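You operate a simulated robot arm through the tools that you are given. There is no shell and no other tool. Be economical: measure what you need, move in short steps, check, and stop when the job is done.

You are at the controls of a simulated robot arm. One attempt, no reset.

JOB
Fetch the bookend and set it on top of the dustpan.
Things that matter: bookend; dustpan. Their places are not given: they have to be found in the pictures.

Only the result counts: the job must be done as asked and must still hold three seconds after the hand-in. Knocking over, shifting, dropping, spilling or breaking anything else fails it.

ROBOT AND FRAMES
A 7-joint arm with a two-finger parallel gripper, fixed in place. Base frame: the origin is at the foot of the arm, x ahead of it, y to its left, z up; the work surface is at about z = 0. Units: m, degrees, N and s.
With the tool pointing down near the work surface it reaches from about 0.24 to 0.62 m from the base axis. Its first joint turns from -66.0 to 66.0 degrees. Payload 2.6 kg.
The TCP is the grasp point between the finger pads, 0.03 m short of the fingertips. In the tool frame z runs along the fingers and y along their closing line. Largest opening 0.094 m; finger width 0.028, thickness 0.01; the body of the gripper, 0.05 by 0.096 m, starts 0.055 m behind the TCP.
Orientation is told as [roll, pitch, yaw] about the base's x, y, z axes, in that order, counted from this pose: with the fingers straight down and closing along the base's y, the tool's x points along the base's -x, its y along +y and its z along -z.

CONTROLS
- The arm moves only by the tool step_arm. Its argument "rows" is text: rows parted by semicolons, each of 7 numbers parted by spaces: the shift along the base's x, y, z in m, then the turn, a rotation vector about the base's x, y, z in degrees, then the closure, from 0 (fully open) to 1 (shut). In form: x y z rx ry rz jaw; .... A call has 1 to 10 rows; each row shifts and turns the commanded pose from where the row before left it. Each row takes 0.2 s and may step no farther than 0.05 m and 8.6 degrees from the row before; otherwise, or with a gripper value out of range, the whole call is refused. Where a pose cannot be reached the arm comes as near as it can. A force on the tool above 40 N (or 10 N above the force at the start of the call, whichever is more), or a blocked arm, ends the call early, and 0.2 s more pass. Each finger travels about 0.072 m/s and halts on what it meets, pressing with about 35 N; the grip force reading is that of the motor and also rises with nothing between the fingers. The clock runs only during rows and for 0.2 s after the last one: add rows that do not move to give the fingers time. The reply holds the time, the measured pose of the TCP, the force on the tool along the base axes, the opening and the grip force, in the units named above and with some noise, and new pictures: "show" is both (left out), scene, wrist or none.
- Cameras (640 x 400 px; columns grow to the right, rows downward): "scene" is fixed at [0.0189, 0.4282, 0.5454]; the picture's right is [-0.89, -0.46, 0.00], its down [-0.33, 0.64, -0.69] and it looks along [0.32, -0.61, -0.72] (base axes); focal length 282 px, centre (320, 200). "wrist" rides on the gripper at [-0.037, 0, -0.058] in the tool frame; the picture's right is [0.00, -1.00, 0.00], its down [0.97, 0.00, -0.24] and it looks along [0.24, 0.00, 0.97] (tool axes); focal length 218 px, centre (320, 200).
- locate(camera, pixels): there is no depth. For up to 12 entries [column, row, z] of the newest picture of that camera ("zoom" is the newest enlarged one), the place [x, y] in the base frame at which the ray of that pixel passes the height z, good to about 0.003 m. It takes no simulated time.
- zoom(camera, box): a new picture of the part [left, top, right, bottom] of that camera's present view, enlarged. It takes no simulated time.
- job_done(): hands the job in; it is judged then, once.

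Keep the steps short. Do not move on a guess: measure, check each grasp and each placing, and mend mistakes. In all there are 60 turns and 120 pictures (those below and enlarged ones count). Leave the gripper open and the arm clear of the work at the hand-in unless told otherwise, and finish with a single line.

The tools are called after "Emit:" as a command line: name --argument value ..., lists and objects as JSON in quotes. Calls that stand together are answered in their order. step_arm: Moves the arm, as the interface text tells. Its arguments: {"type":"object","properties":{"rows":{"type":"string"},"show":{"type":"string","enum":["both","scene","wrist","none"]}},"required":["rows"]} The other tools are called the same way: locate (camera, pixels) gives the place at which the rays of pixels pass given heights; zoom (camera, box) takes an enlarged picture of a part of a camera's view; job_done () hands the job in.

At the start:

```text
time: 0.0
ee_pos: [0.3894, 0.1433, 0.2983]
ee_rot: [0.0, 0.0, 0.0]
force: [-0.3, -0.9, 1.0]
grip_width: 0.0941
finger_force: 0.1
```

scene: 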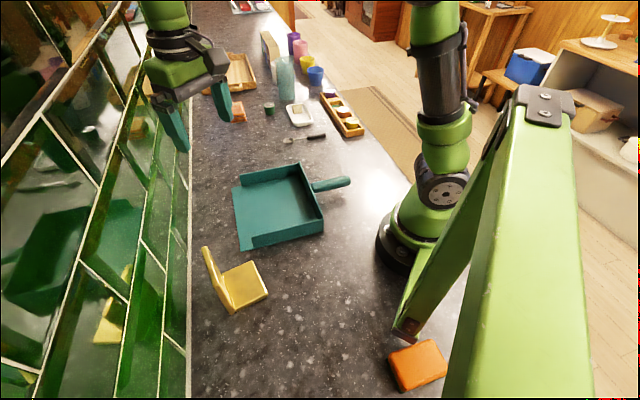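
wrist: 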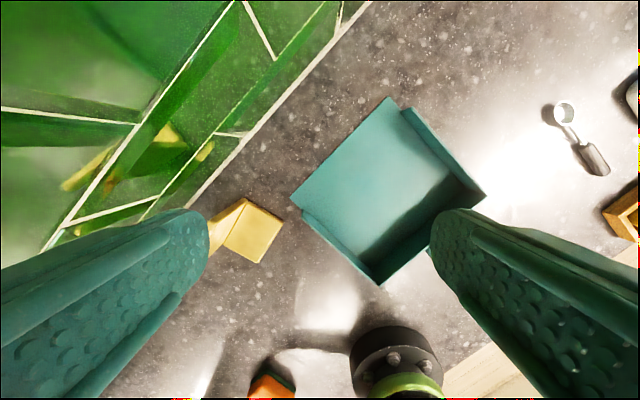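

The yellow L-shaped piece at scene (235,282) looks like the bookend, and the teal pan at (278,205) is the dustpan. I'll enlarge both and measure them.

Emit:
zoom --camera "scene" --box '[180, 150, 360, 330]'

Emit:
locate --camera "scene" --pixels '[[233, 314, 0], [268, 295, 0], [252, 261, 0.01], [203, 248, 0.08], [209, 247, 0.08], [228, 306, 0.01], [240, 250, 0], [324, 232, 0], [302, 163, 0.03], [234, 190, 0], [314, 187, 0.03], [350, 181, 0.03]]'

Emit:
locate --camera "wrist" --pixels '[[283, 220, 0], [262, 263, 0], [222, 245, 0], [245, 198, 0], [390, 97, 0], [486, 195, 0.03], [381, 286, 0.03], [291, 197, 0]]'

```text
2.22 times, centred on (270, 240) of scene
```

zoom: 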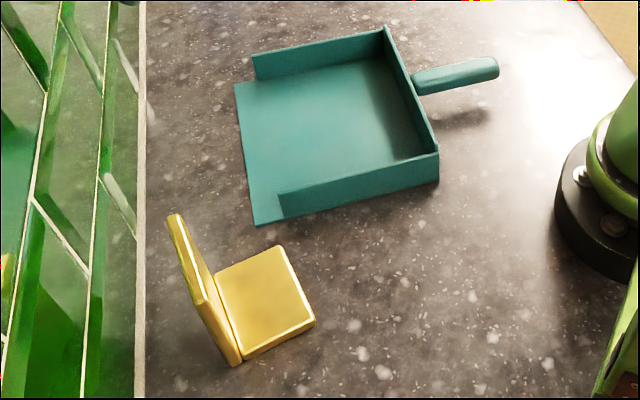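

```text
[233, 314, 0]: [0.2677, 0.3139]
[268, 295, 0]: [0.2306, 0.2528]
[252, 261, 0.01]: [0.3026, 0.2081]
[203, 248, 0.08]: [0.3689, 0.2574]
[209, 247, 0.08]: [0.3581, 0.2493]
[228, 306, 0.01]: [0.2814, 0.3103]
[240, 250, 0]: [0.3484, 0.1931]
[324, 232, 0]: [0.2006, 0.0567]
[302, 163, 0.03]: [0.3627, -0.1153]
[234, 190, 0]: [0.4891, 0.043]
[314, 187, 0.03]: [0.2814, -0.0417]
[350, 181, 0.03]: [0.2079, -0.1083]
```

```text
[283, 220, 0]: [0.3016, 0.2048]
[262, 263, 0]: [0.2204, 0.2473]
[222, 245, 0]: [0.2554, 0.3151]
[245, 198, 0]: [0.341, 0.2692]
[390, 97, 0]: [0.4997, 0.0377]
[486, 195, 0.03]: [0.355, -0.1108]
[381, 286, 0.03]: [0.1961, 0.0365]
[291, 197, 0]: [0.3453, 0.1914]
```

I need the plate's height and the distance to the tiled wall, so I'm locating the plate's top at several heights, plus the foot of the wall.

Emit:
locate --camera "scene" --pixels '[[216, 285, 0.04], [216, 285, 0.06], [216, 285, 0.08], [216, 285, 0.1], [205, 247, 0.04], [205, 247, 0.06], [205, 247, 0.08], [205, 247, 0.1], [190, 300, 0], [190, 220, 0], [188, 380, 0]]'

Emit:
zoom --camera "wrist" --box '[180, 160, 340, 280]'

Emit:
zoom --camera "scene" --box '[190, 235, 280, 325]'

```text
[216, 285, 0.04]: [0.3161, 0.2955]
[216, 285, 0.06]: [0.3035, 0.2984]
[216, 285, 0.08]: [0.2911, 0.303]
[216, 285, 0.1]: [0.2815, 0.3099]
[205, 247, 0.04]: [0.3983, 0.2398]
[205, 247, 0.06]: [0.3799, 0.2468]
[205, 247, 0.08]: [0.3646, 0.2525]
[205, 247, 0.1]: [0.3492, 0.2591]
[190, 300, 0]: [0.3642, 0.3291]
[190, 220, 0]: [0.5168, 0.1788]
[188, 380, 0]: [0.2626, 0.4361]
```

```text
3.33 times, centred on (260, 220) of wrist
```

zoom: 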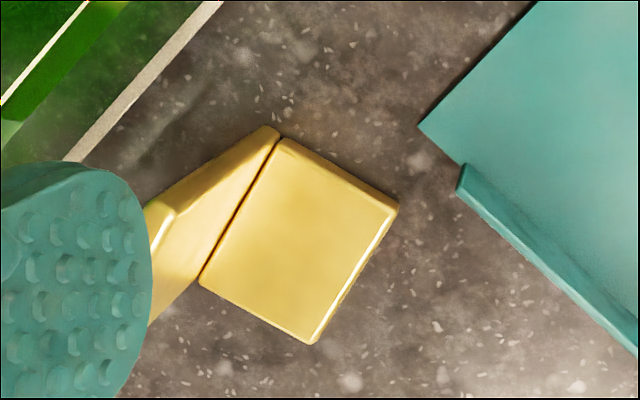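

```text
4.44 times, centred on (235, 280) of scene
```

zoom: 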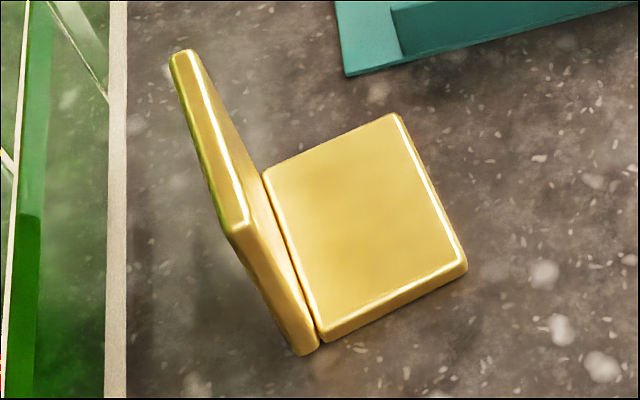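

Plate is about 0.1 high and leans along the wall direction with ~0.065 m clearance. Now I'm measuring its top edge and base edges precisely on the latest enlargement.

Emit:
locate --camera "zoom" --pixels '[[232, 232, 0.1], [248, 222, 0.1], [173, 58, 0.1], [195, 50, 0.1], [298, 354, 0], [318, 348, 0], [323, 340, 0], [466, 270, 0], [398, 114, 0.012], [264, 172, 0.012], [322, 333, 0.012], [466, 262, 0.012]]'

```text
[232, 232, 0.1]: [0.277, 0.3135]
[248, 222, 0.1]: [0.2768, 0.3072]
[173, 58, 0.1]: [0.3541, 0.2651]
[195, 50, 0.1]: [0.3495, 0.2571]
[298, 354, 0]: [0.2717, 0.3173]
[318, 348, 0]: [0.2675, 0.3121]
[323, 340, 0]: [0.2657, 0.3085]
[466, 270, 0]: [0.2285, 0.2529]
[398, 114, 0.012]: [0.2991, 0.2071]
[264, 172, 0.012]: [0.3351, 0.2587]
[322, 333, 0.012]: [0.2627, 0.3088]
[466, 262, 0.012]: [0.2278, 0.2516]
```

The plate's top centre is at about (0.313, 0.287), its long direction is turned −33° and its height is about 0.1. I'll turn the tool −33.3° and move above it with the jaws half closed to stay clear of the wall.

Emit:
step_arm --rows "-0.0191 0.0359 0 0 0 -8.33 0.45; -0.0191 0.0359 0 0 0 -8.33 0.45; -0.0191 0.0359 0 0 0 -8.33 0.45; -0.0191 0.0359 0 0 0 -8.33 0.45; 0 0 -0.04 0 0 0 0.45; 0 0 -0.04 0 0 0 0.45; 0 0 0 0 0 0 0.45"

```text
time: 1.6
ee_pos: [0.3123, 0.2874, 0.2178]
ee_rot: [0.0, 0.0, -33.3]
force: [0.3, -0.8, -0.5]
grip_width: 0.0518
finger_force: 0.1
```

scene: 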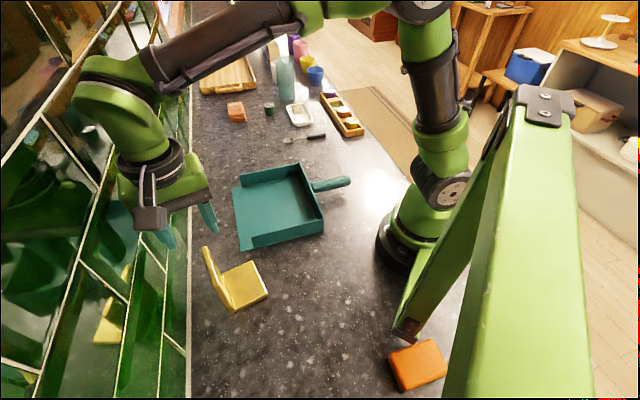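
wrist: 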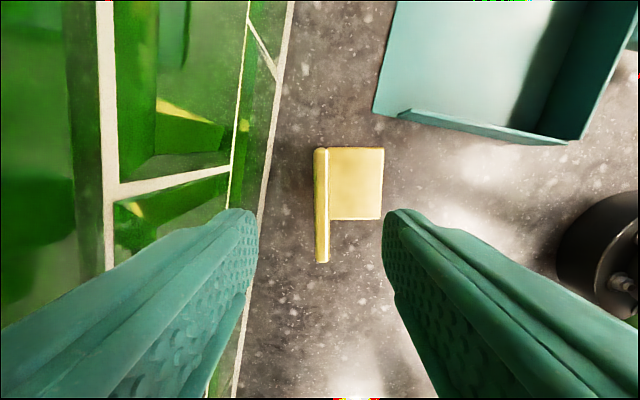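

The plate is at columns 314–329, near the centre column 320, and is well aligned. I'll check its ends and its true height before going down.

Emit:
locate --camera "wrist" --pixels '[[315, 150, 0.1], [328, 150, 0.1], [316, 262, 0.1], [328, 262, 0.1], [275, 110, 0], [260, 200, 0], [240, 350, 0]]'

Emit:
zoom --camera "wrist" --box '[240, 120, 400, 280]'

```text
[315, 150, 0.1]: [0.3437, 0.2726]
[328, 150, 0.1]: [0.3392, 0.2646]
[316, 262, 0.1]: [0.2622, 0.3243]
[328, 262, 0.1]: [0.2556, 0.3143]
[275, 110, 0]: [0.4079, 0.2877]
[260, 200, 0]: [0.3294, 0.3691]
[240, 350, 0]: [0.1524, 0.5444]
```

```text
2.50 times, centred on (320, 200) of wrist
```

zoom: 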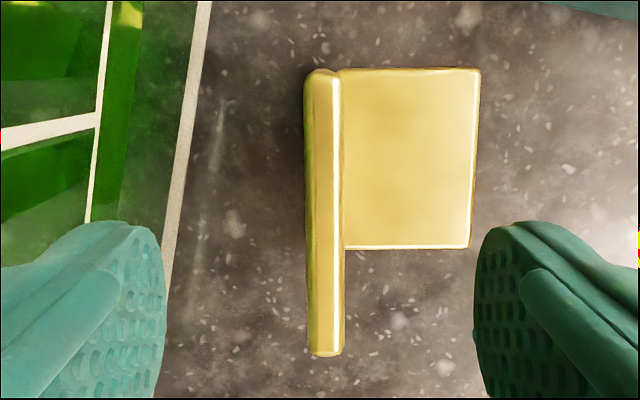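

Plate centre along its length is about (0.305, 0.290), and the wall has ~0.07 m clearance. I'll shift slightly and go down to z ≈ 0.078, then check before closing.

Emit:
step_arm --rows "-0.006 0.004 -0.03 0 0 0 0.45; 0 0 -0.04 0 0 0 0.45; 0 0 -0.035 0 0 0 0.45; 0 0 -0.035 0 0 0 0.45; 0 0 0 0 0 0 0.45"

```text
time: 2.8
ee_pos: [0.3054, 0.2917, 0.0781]
ee_rot: [-0.1, 0.0, -33.4]
force: [0.3, 1.1, -0.5]
grip_width: 0.0515
finger_force: 0.1
```

scene: 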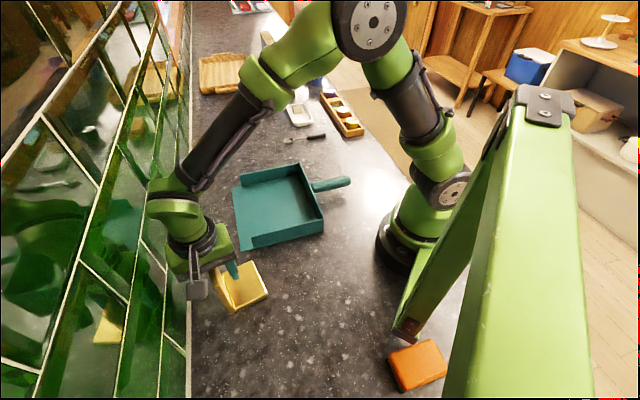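
wrist: 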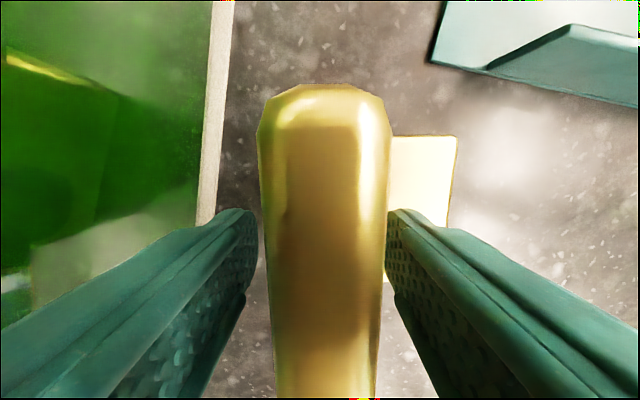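

The plate sits between the fingers (columns 260–390) without contact. Now I'll close on it.

Emit:
step_arm --rows "0 0 0 0 0 0 0.7; 0 0 0 0 0 0 1; 0 0 0 0 0 0 1; 0 0 0 0 0 0 1; 0 0 0 0 0 0 1" --show "wrist"

```text
time: 4.0
ee_pos: [0.3077, 0.2897, 0.079]
ee_rot: [0.0, 0.0, -33.4]
force: [-0.6, -0.8, 0.0]
grip_width: 0.0163
finger_force: 34.6
```

wrist: 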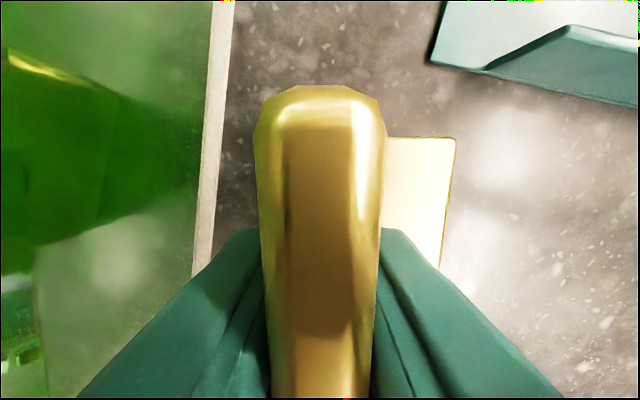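

It's gripped at an opening of 0.016 with 34.6 N. I'll lift it straight up and check that it holds.

Emit:
step_arm --rows "0 0 0.02 0 0 0 1; 0 0 0.03 0 0 0 1; 0 0 0.035 0 0 0 1; 0 0 0.035 0 0 0 1; 0 0 0 0 0 0 1"

Emit:
zoom --camera "scene" --box '[130, 150, 350, 330]'

```text
time: 5.2
ee_pos: [0.3049, 0.2911, 0.1991]
ee_rot: [0.0, 0.0, -33.3]
force: [-0.4, 0.8, -5.5]
grip_width: 0.0164
finger_force: 34.7
```

scene: 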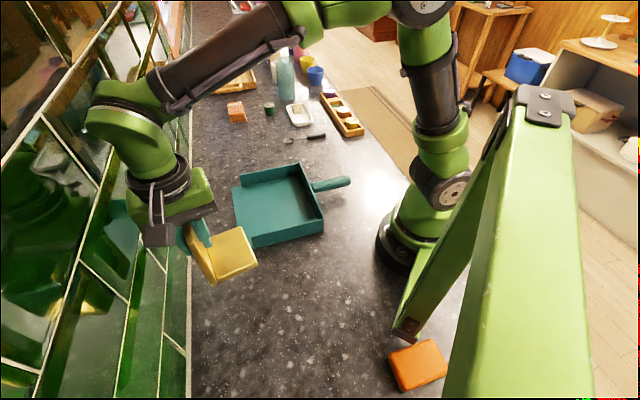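
wrist: 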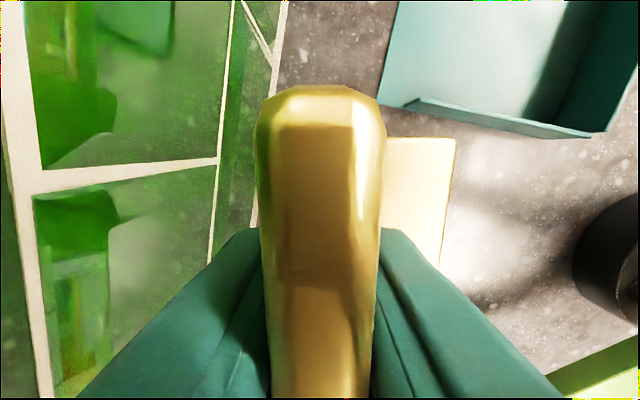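

```text
2.22 times, centred on (240, 240) of scene
```

zoom: 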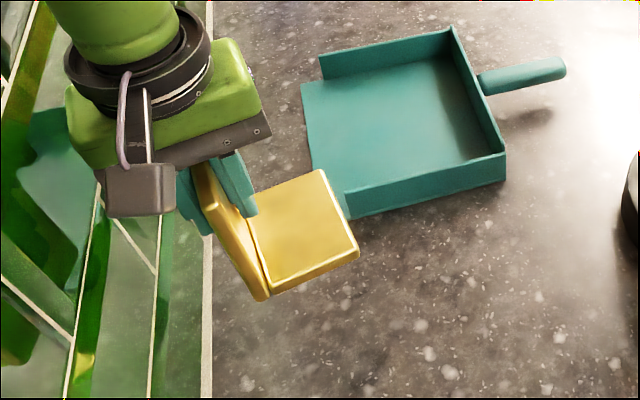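

It's level and held. Dustpan centre is about (0.350, 0.044) with sides at 45°. The base of the bookend extends 0.03 m from the TCP towards the handle side, so the TCP goes to (0.371, 0.065), turning a further −12°.

Emit:
step_arm --rows "0.011 -0.0377 0 0 0 -2 1; 0.011 -0.0377 0 0 0 -2 1; 0.011 -0.0377 0 0 0 -2 1; 0.011 -0.0377 0 0 0 -2 1; 0.011 -0.0377 0 0 0 -2 1; 0.011 -0.0377 0 0 0 -2 1; 0 0 0 0 0 0 1"

Emit:
zoom --camera "scene" --box '[170, 90, 390, 270]'

```text
time: 6.8
ee_pos: [0.3724, 0.0651, 0.1984]
ee_rot: [-0.1, 0.0, -45.4]
force: [0.1, 0.6, -5.0]
grip_width: 0.0163
finger_force: 34.8
```

scene: 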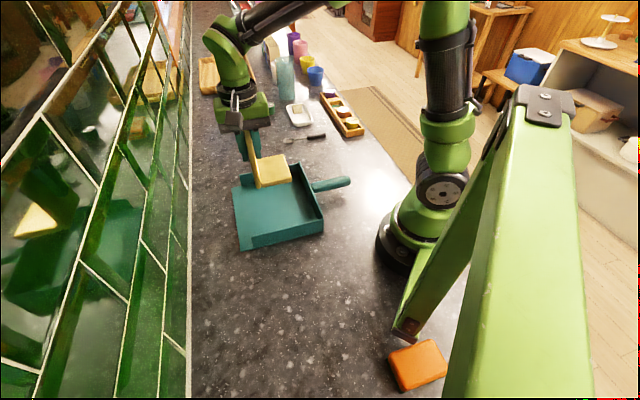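
wrist: 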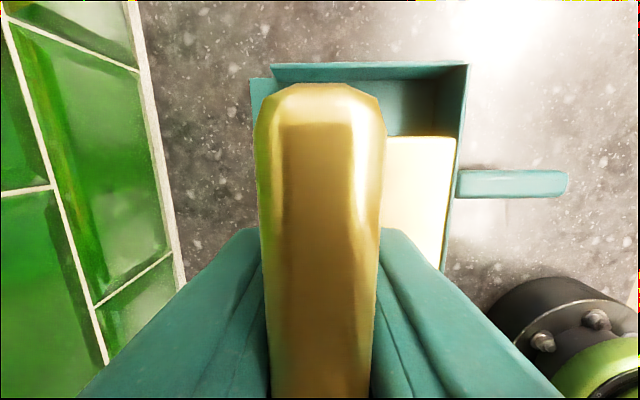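

```text
2.22 times, centred on (280, 180) of scene
```

zoom: 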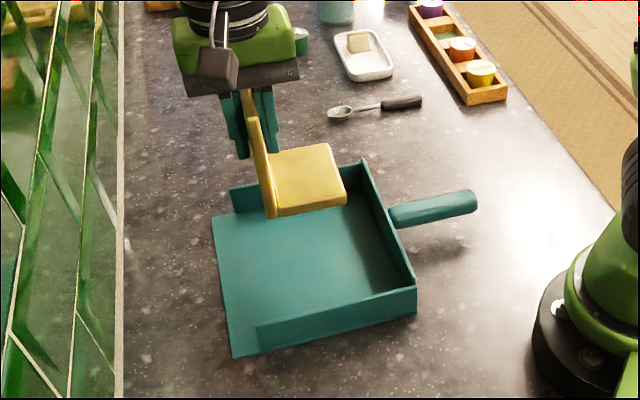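

It hangs above the pan, aligned with its sides. I'll verify the footprint at z≈0.12 against the pan's floor edges.

Emit:
locate --camera "zoom" --pixels '[[270, 217, 0.12], [347, 203, 0.12], [329, 145, 0.132], [232, 356, 0], [213, 217, 0], [385, 262, 0.005], [260, 325, 0.03], [416, 285, 0.035], [416, 312, 0], [364, 160, 0.035]]'

```text
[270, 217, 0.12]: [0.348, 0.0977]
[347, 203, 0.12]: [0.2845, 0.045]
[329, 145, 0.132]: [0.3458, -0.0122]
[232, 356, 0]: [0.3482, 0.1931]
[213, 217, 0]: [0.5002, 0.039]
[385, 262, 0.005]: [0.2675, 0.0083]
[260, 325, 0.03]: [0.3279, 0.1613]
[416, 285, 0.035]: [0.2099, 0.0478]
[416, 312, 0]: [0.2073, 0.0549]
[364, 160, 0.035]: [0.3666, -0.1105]
```

The footprint centre (0.347, 0.043) matches the pan centre, with margins of about 0.05 m. I'll go down to just above the floor, then in small steps.

Emit:
step_arm --rows "0 0 -0.035 0 0 0 1; 0 0 -0.035 0 0 0 1; 0 0 -0.025 0 0 0 1; 0 0 -0.008 0 0 0 1; 0 0 -0.004 0 0 0 1; 0 0 0 0 0 0 1" --show "scene"

Emit:
zoom --camera "scene" --box '[200, 120, 350, 260]'

```text
time: 8.2
ee_pos: [0.3714, 0.0667, 0.0922]
ee_rot: [0.1, 0.0, -45.4]
force: [0.6, 0.1, -5.4]
grip_width: 0.0161
finger_force: 35.0
```

scene: 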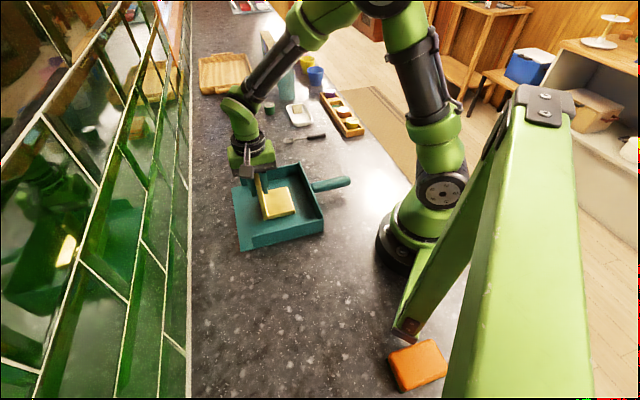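

```text
2.86 times, centred on (275, 190) of scene
```

zoom: 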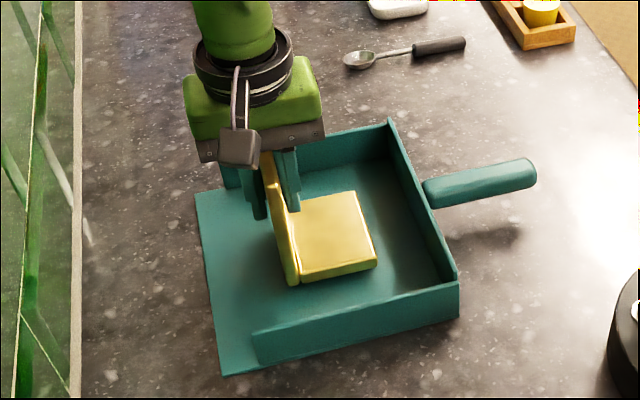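

The force is still −5.4 N (just the weight), so there's no contact yet. I'll lower in 2 mm steps.

Emit:
step_arm --rows "0 0 -0.002 0 0 0 1; 0 0 -0.002 0 0 0 1; 0 0 -0.001 0 0 0 1; 0 0 0 0 0 0 1" --show "none"

```text
time: 9.2
ee_pos: [0.3717, 0.0673, 0.0853]
ee_rot: [-0.1, -0.1, -45.3]
force: [0.3, 0.4, -5.5]
grip_width: 0.0164
finger_force: 35.9
```

Emit:
step_arm --rows "0 0 -0.001 0 0 0 1; 0 0 -0.001 0 0 0 1; 0 0 0 0 0 0 1" --show "none"

```text
time: 10.0
ee_pos: [0.3717, 0.0662, 0.0835]
ee_rot: [-0.1, 0.1, -45.3]
force: [-0.5, 0.1, -4.7]
grip_width: 0.0165
finger_force: 34.9
```

The load has barely changed (−4.7 N), so I'll continue in 1 mm steps.

Emit:
step_arm --rows "0 0 -0.001 0 0 0 1; 0 0 0 0 0 0 1" --show "none"

```text
time: 10.6
ee_pos: [0.3723, 0.0655, 0.0832]
ee_rot: [0.1, 0.0, -45.2]
force: [0.6, 0.8, -6.0]
grip_width: 0.0163
finger_force: 34.9
```

Emit:
step_arm --rows "0 0 -0.001 0 0 0 1; 0 0 0 0 0 0 1" --show "none"

```text
time: 11.2
ee_pos: [0.3713, 0.0666, 0.0816]
ee_rot: [0.0, 0.1, -45.3]
force: [-0.3, -0.3, -5.6]
grip_width: 0.0162
finger_force: 34.9
```

Emit:
step_arm --rows "0 0 -0.001 0 0 0 1; 0 0 0 0 0 0 1" --show "none"

Emit:
zoom --camera "scene" --box '[230, 160, 330, 250]'

```text
time: 11.8
ee_pos: [0.3731, 0.0655, 0.0822]
ee_rot: [0.0, 0.0, -45.3]
force: [-4.7, -0.3, 8.6]
grip_width: 0.0163
finger_force: 34.7
```

```text
4.44 times, centred on (280, 205) of scene
```

zoom: 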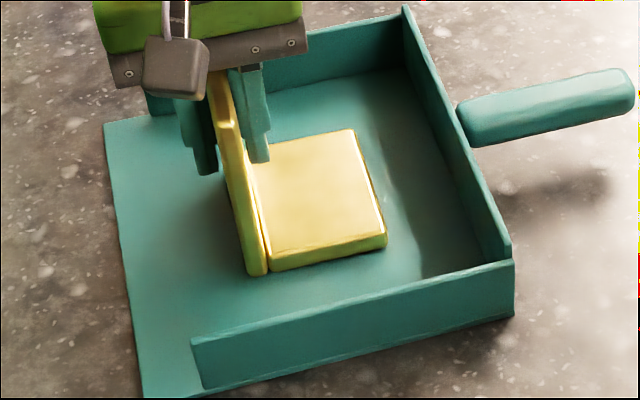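

Upward force is now +8.6 N, so the bookend is on the pan floor. I'll open partly, staying clear of the pan.

Emit:
step_arm --rows "0 0 0 0 0 0 0.75; 0 0 0 0 0 0 0.6; 0 0 0 0 0 0 0.5; 0 0 0 0 0 0 0.5"

```text
time: 12.8
ee_pos: [0.3714, 0.066, 0.0813]
ee_rot: [0.0, 0.1, -45.2]
force: [0.9, 0.2, 0.0]
grip_width: 0.0472
finger_force: 0.1
```

scene: 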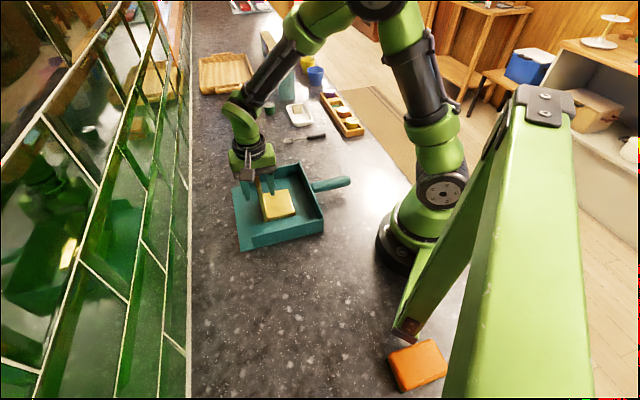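
wrist: 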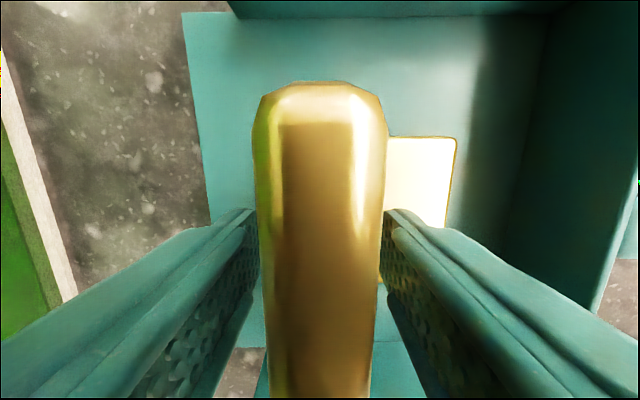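

Both fingers are clear of the plate and the bookend stands on its own. I'll raise the arm straight up and open fully.

Emit:
step_arm --rows "0 0 0.02 0 0 0 0.5; 0 0 0.04 0 0 0 0.5; 0 0 0.045 0 0 0 0.5; 0 0 0.045 0 0 0 0.3; 0 0 0.04 0 0 0 0; 0 0 0 0 0 0 0; 0 0 0 0 0 0 0"

Emit:
zoom --camera "scene" --box '[210, 140, 340, 260]'

```text
time: 14.4
ee_pos: [0.3723, 0.0649, 0.2721]
ee_rot: [0.1, 0.1, -45.4]
force: [0.8, -0.1, -0.2]
grip_width: 0.094
finger_force: 0.0
```

scene: 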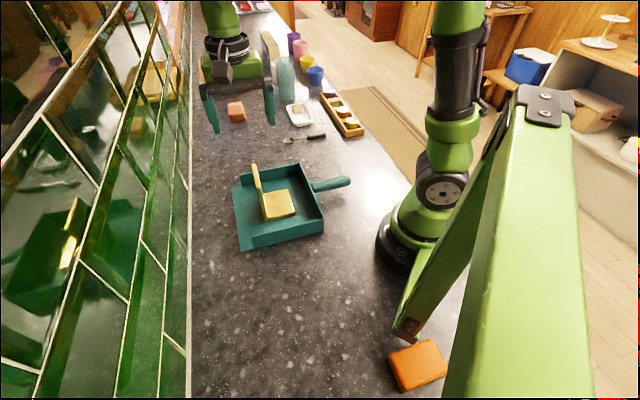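
wrist: 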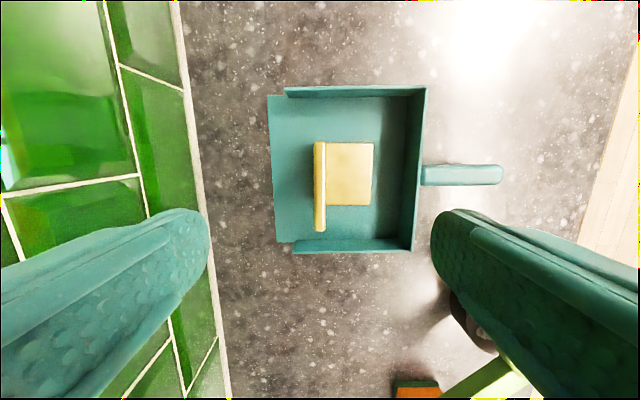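

```text
3.33 times, centred on (275, 200) of scene
```

zoom: 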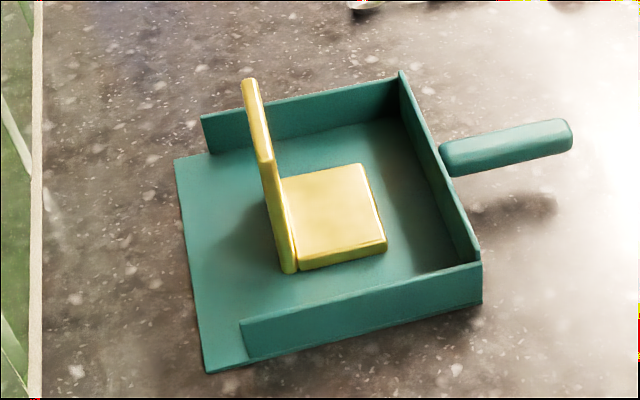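

The bookend stands upright in the middle of the dustpan, which hasn't moved. The gripper is open and clear, so I'm handing in.

Emit:
job_done

```text
The job is handed in.
```

The bookend is standing upright on the dustpan, and the job is handed in with the gripper open and clear.
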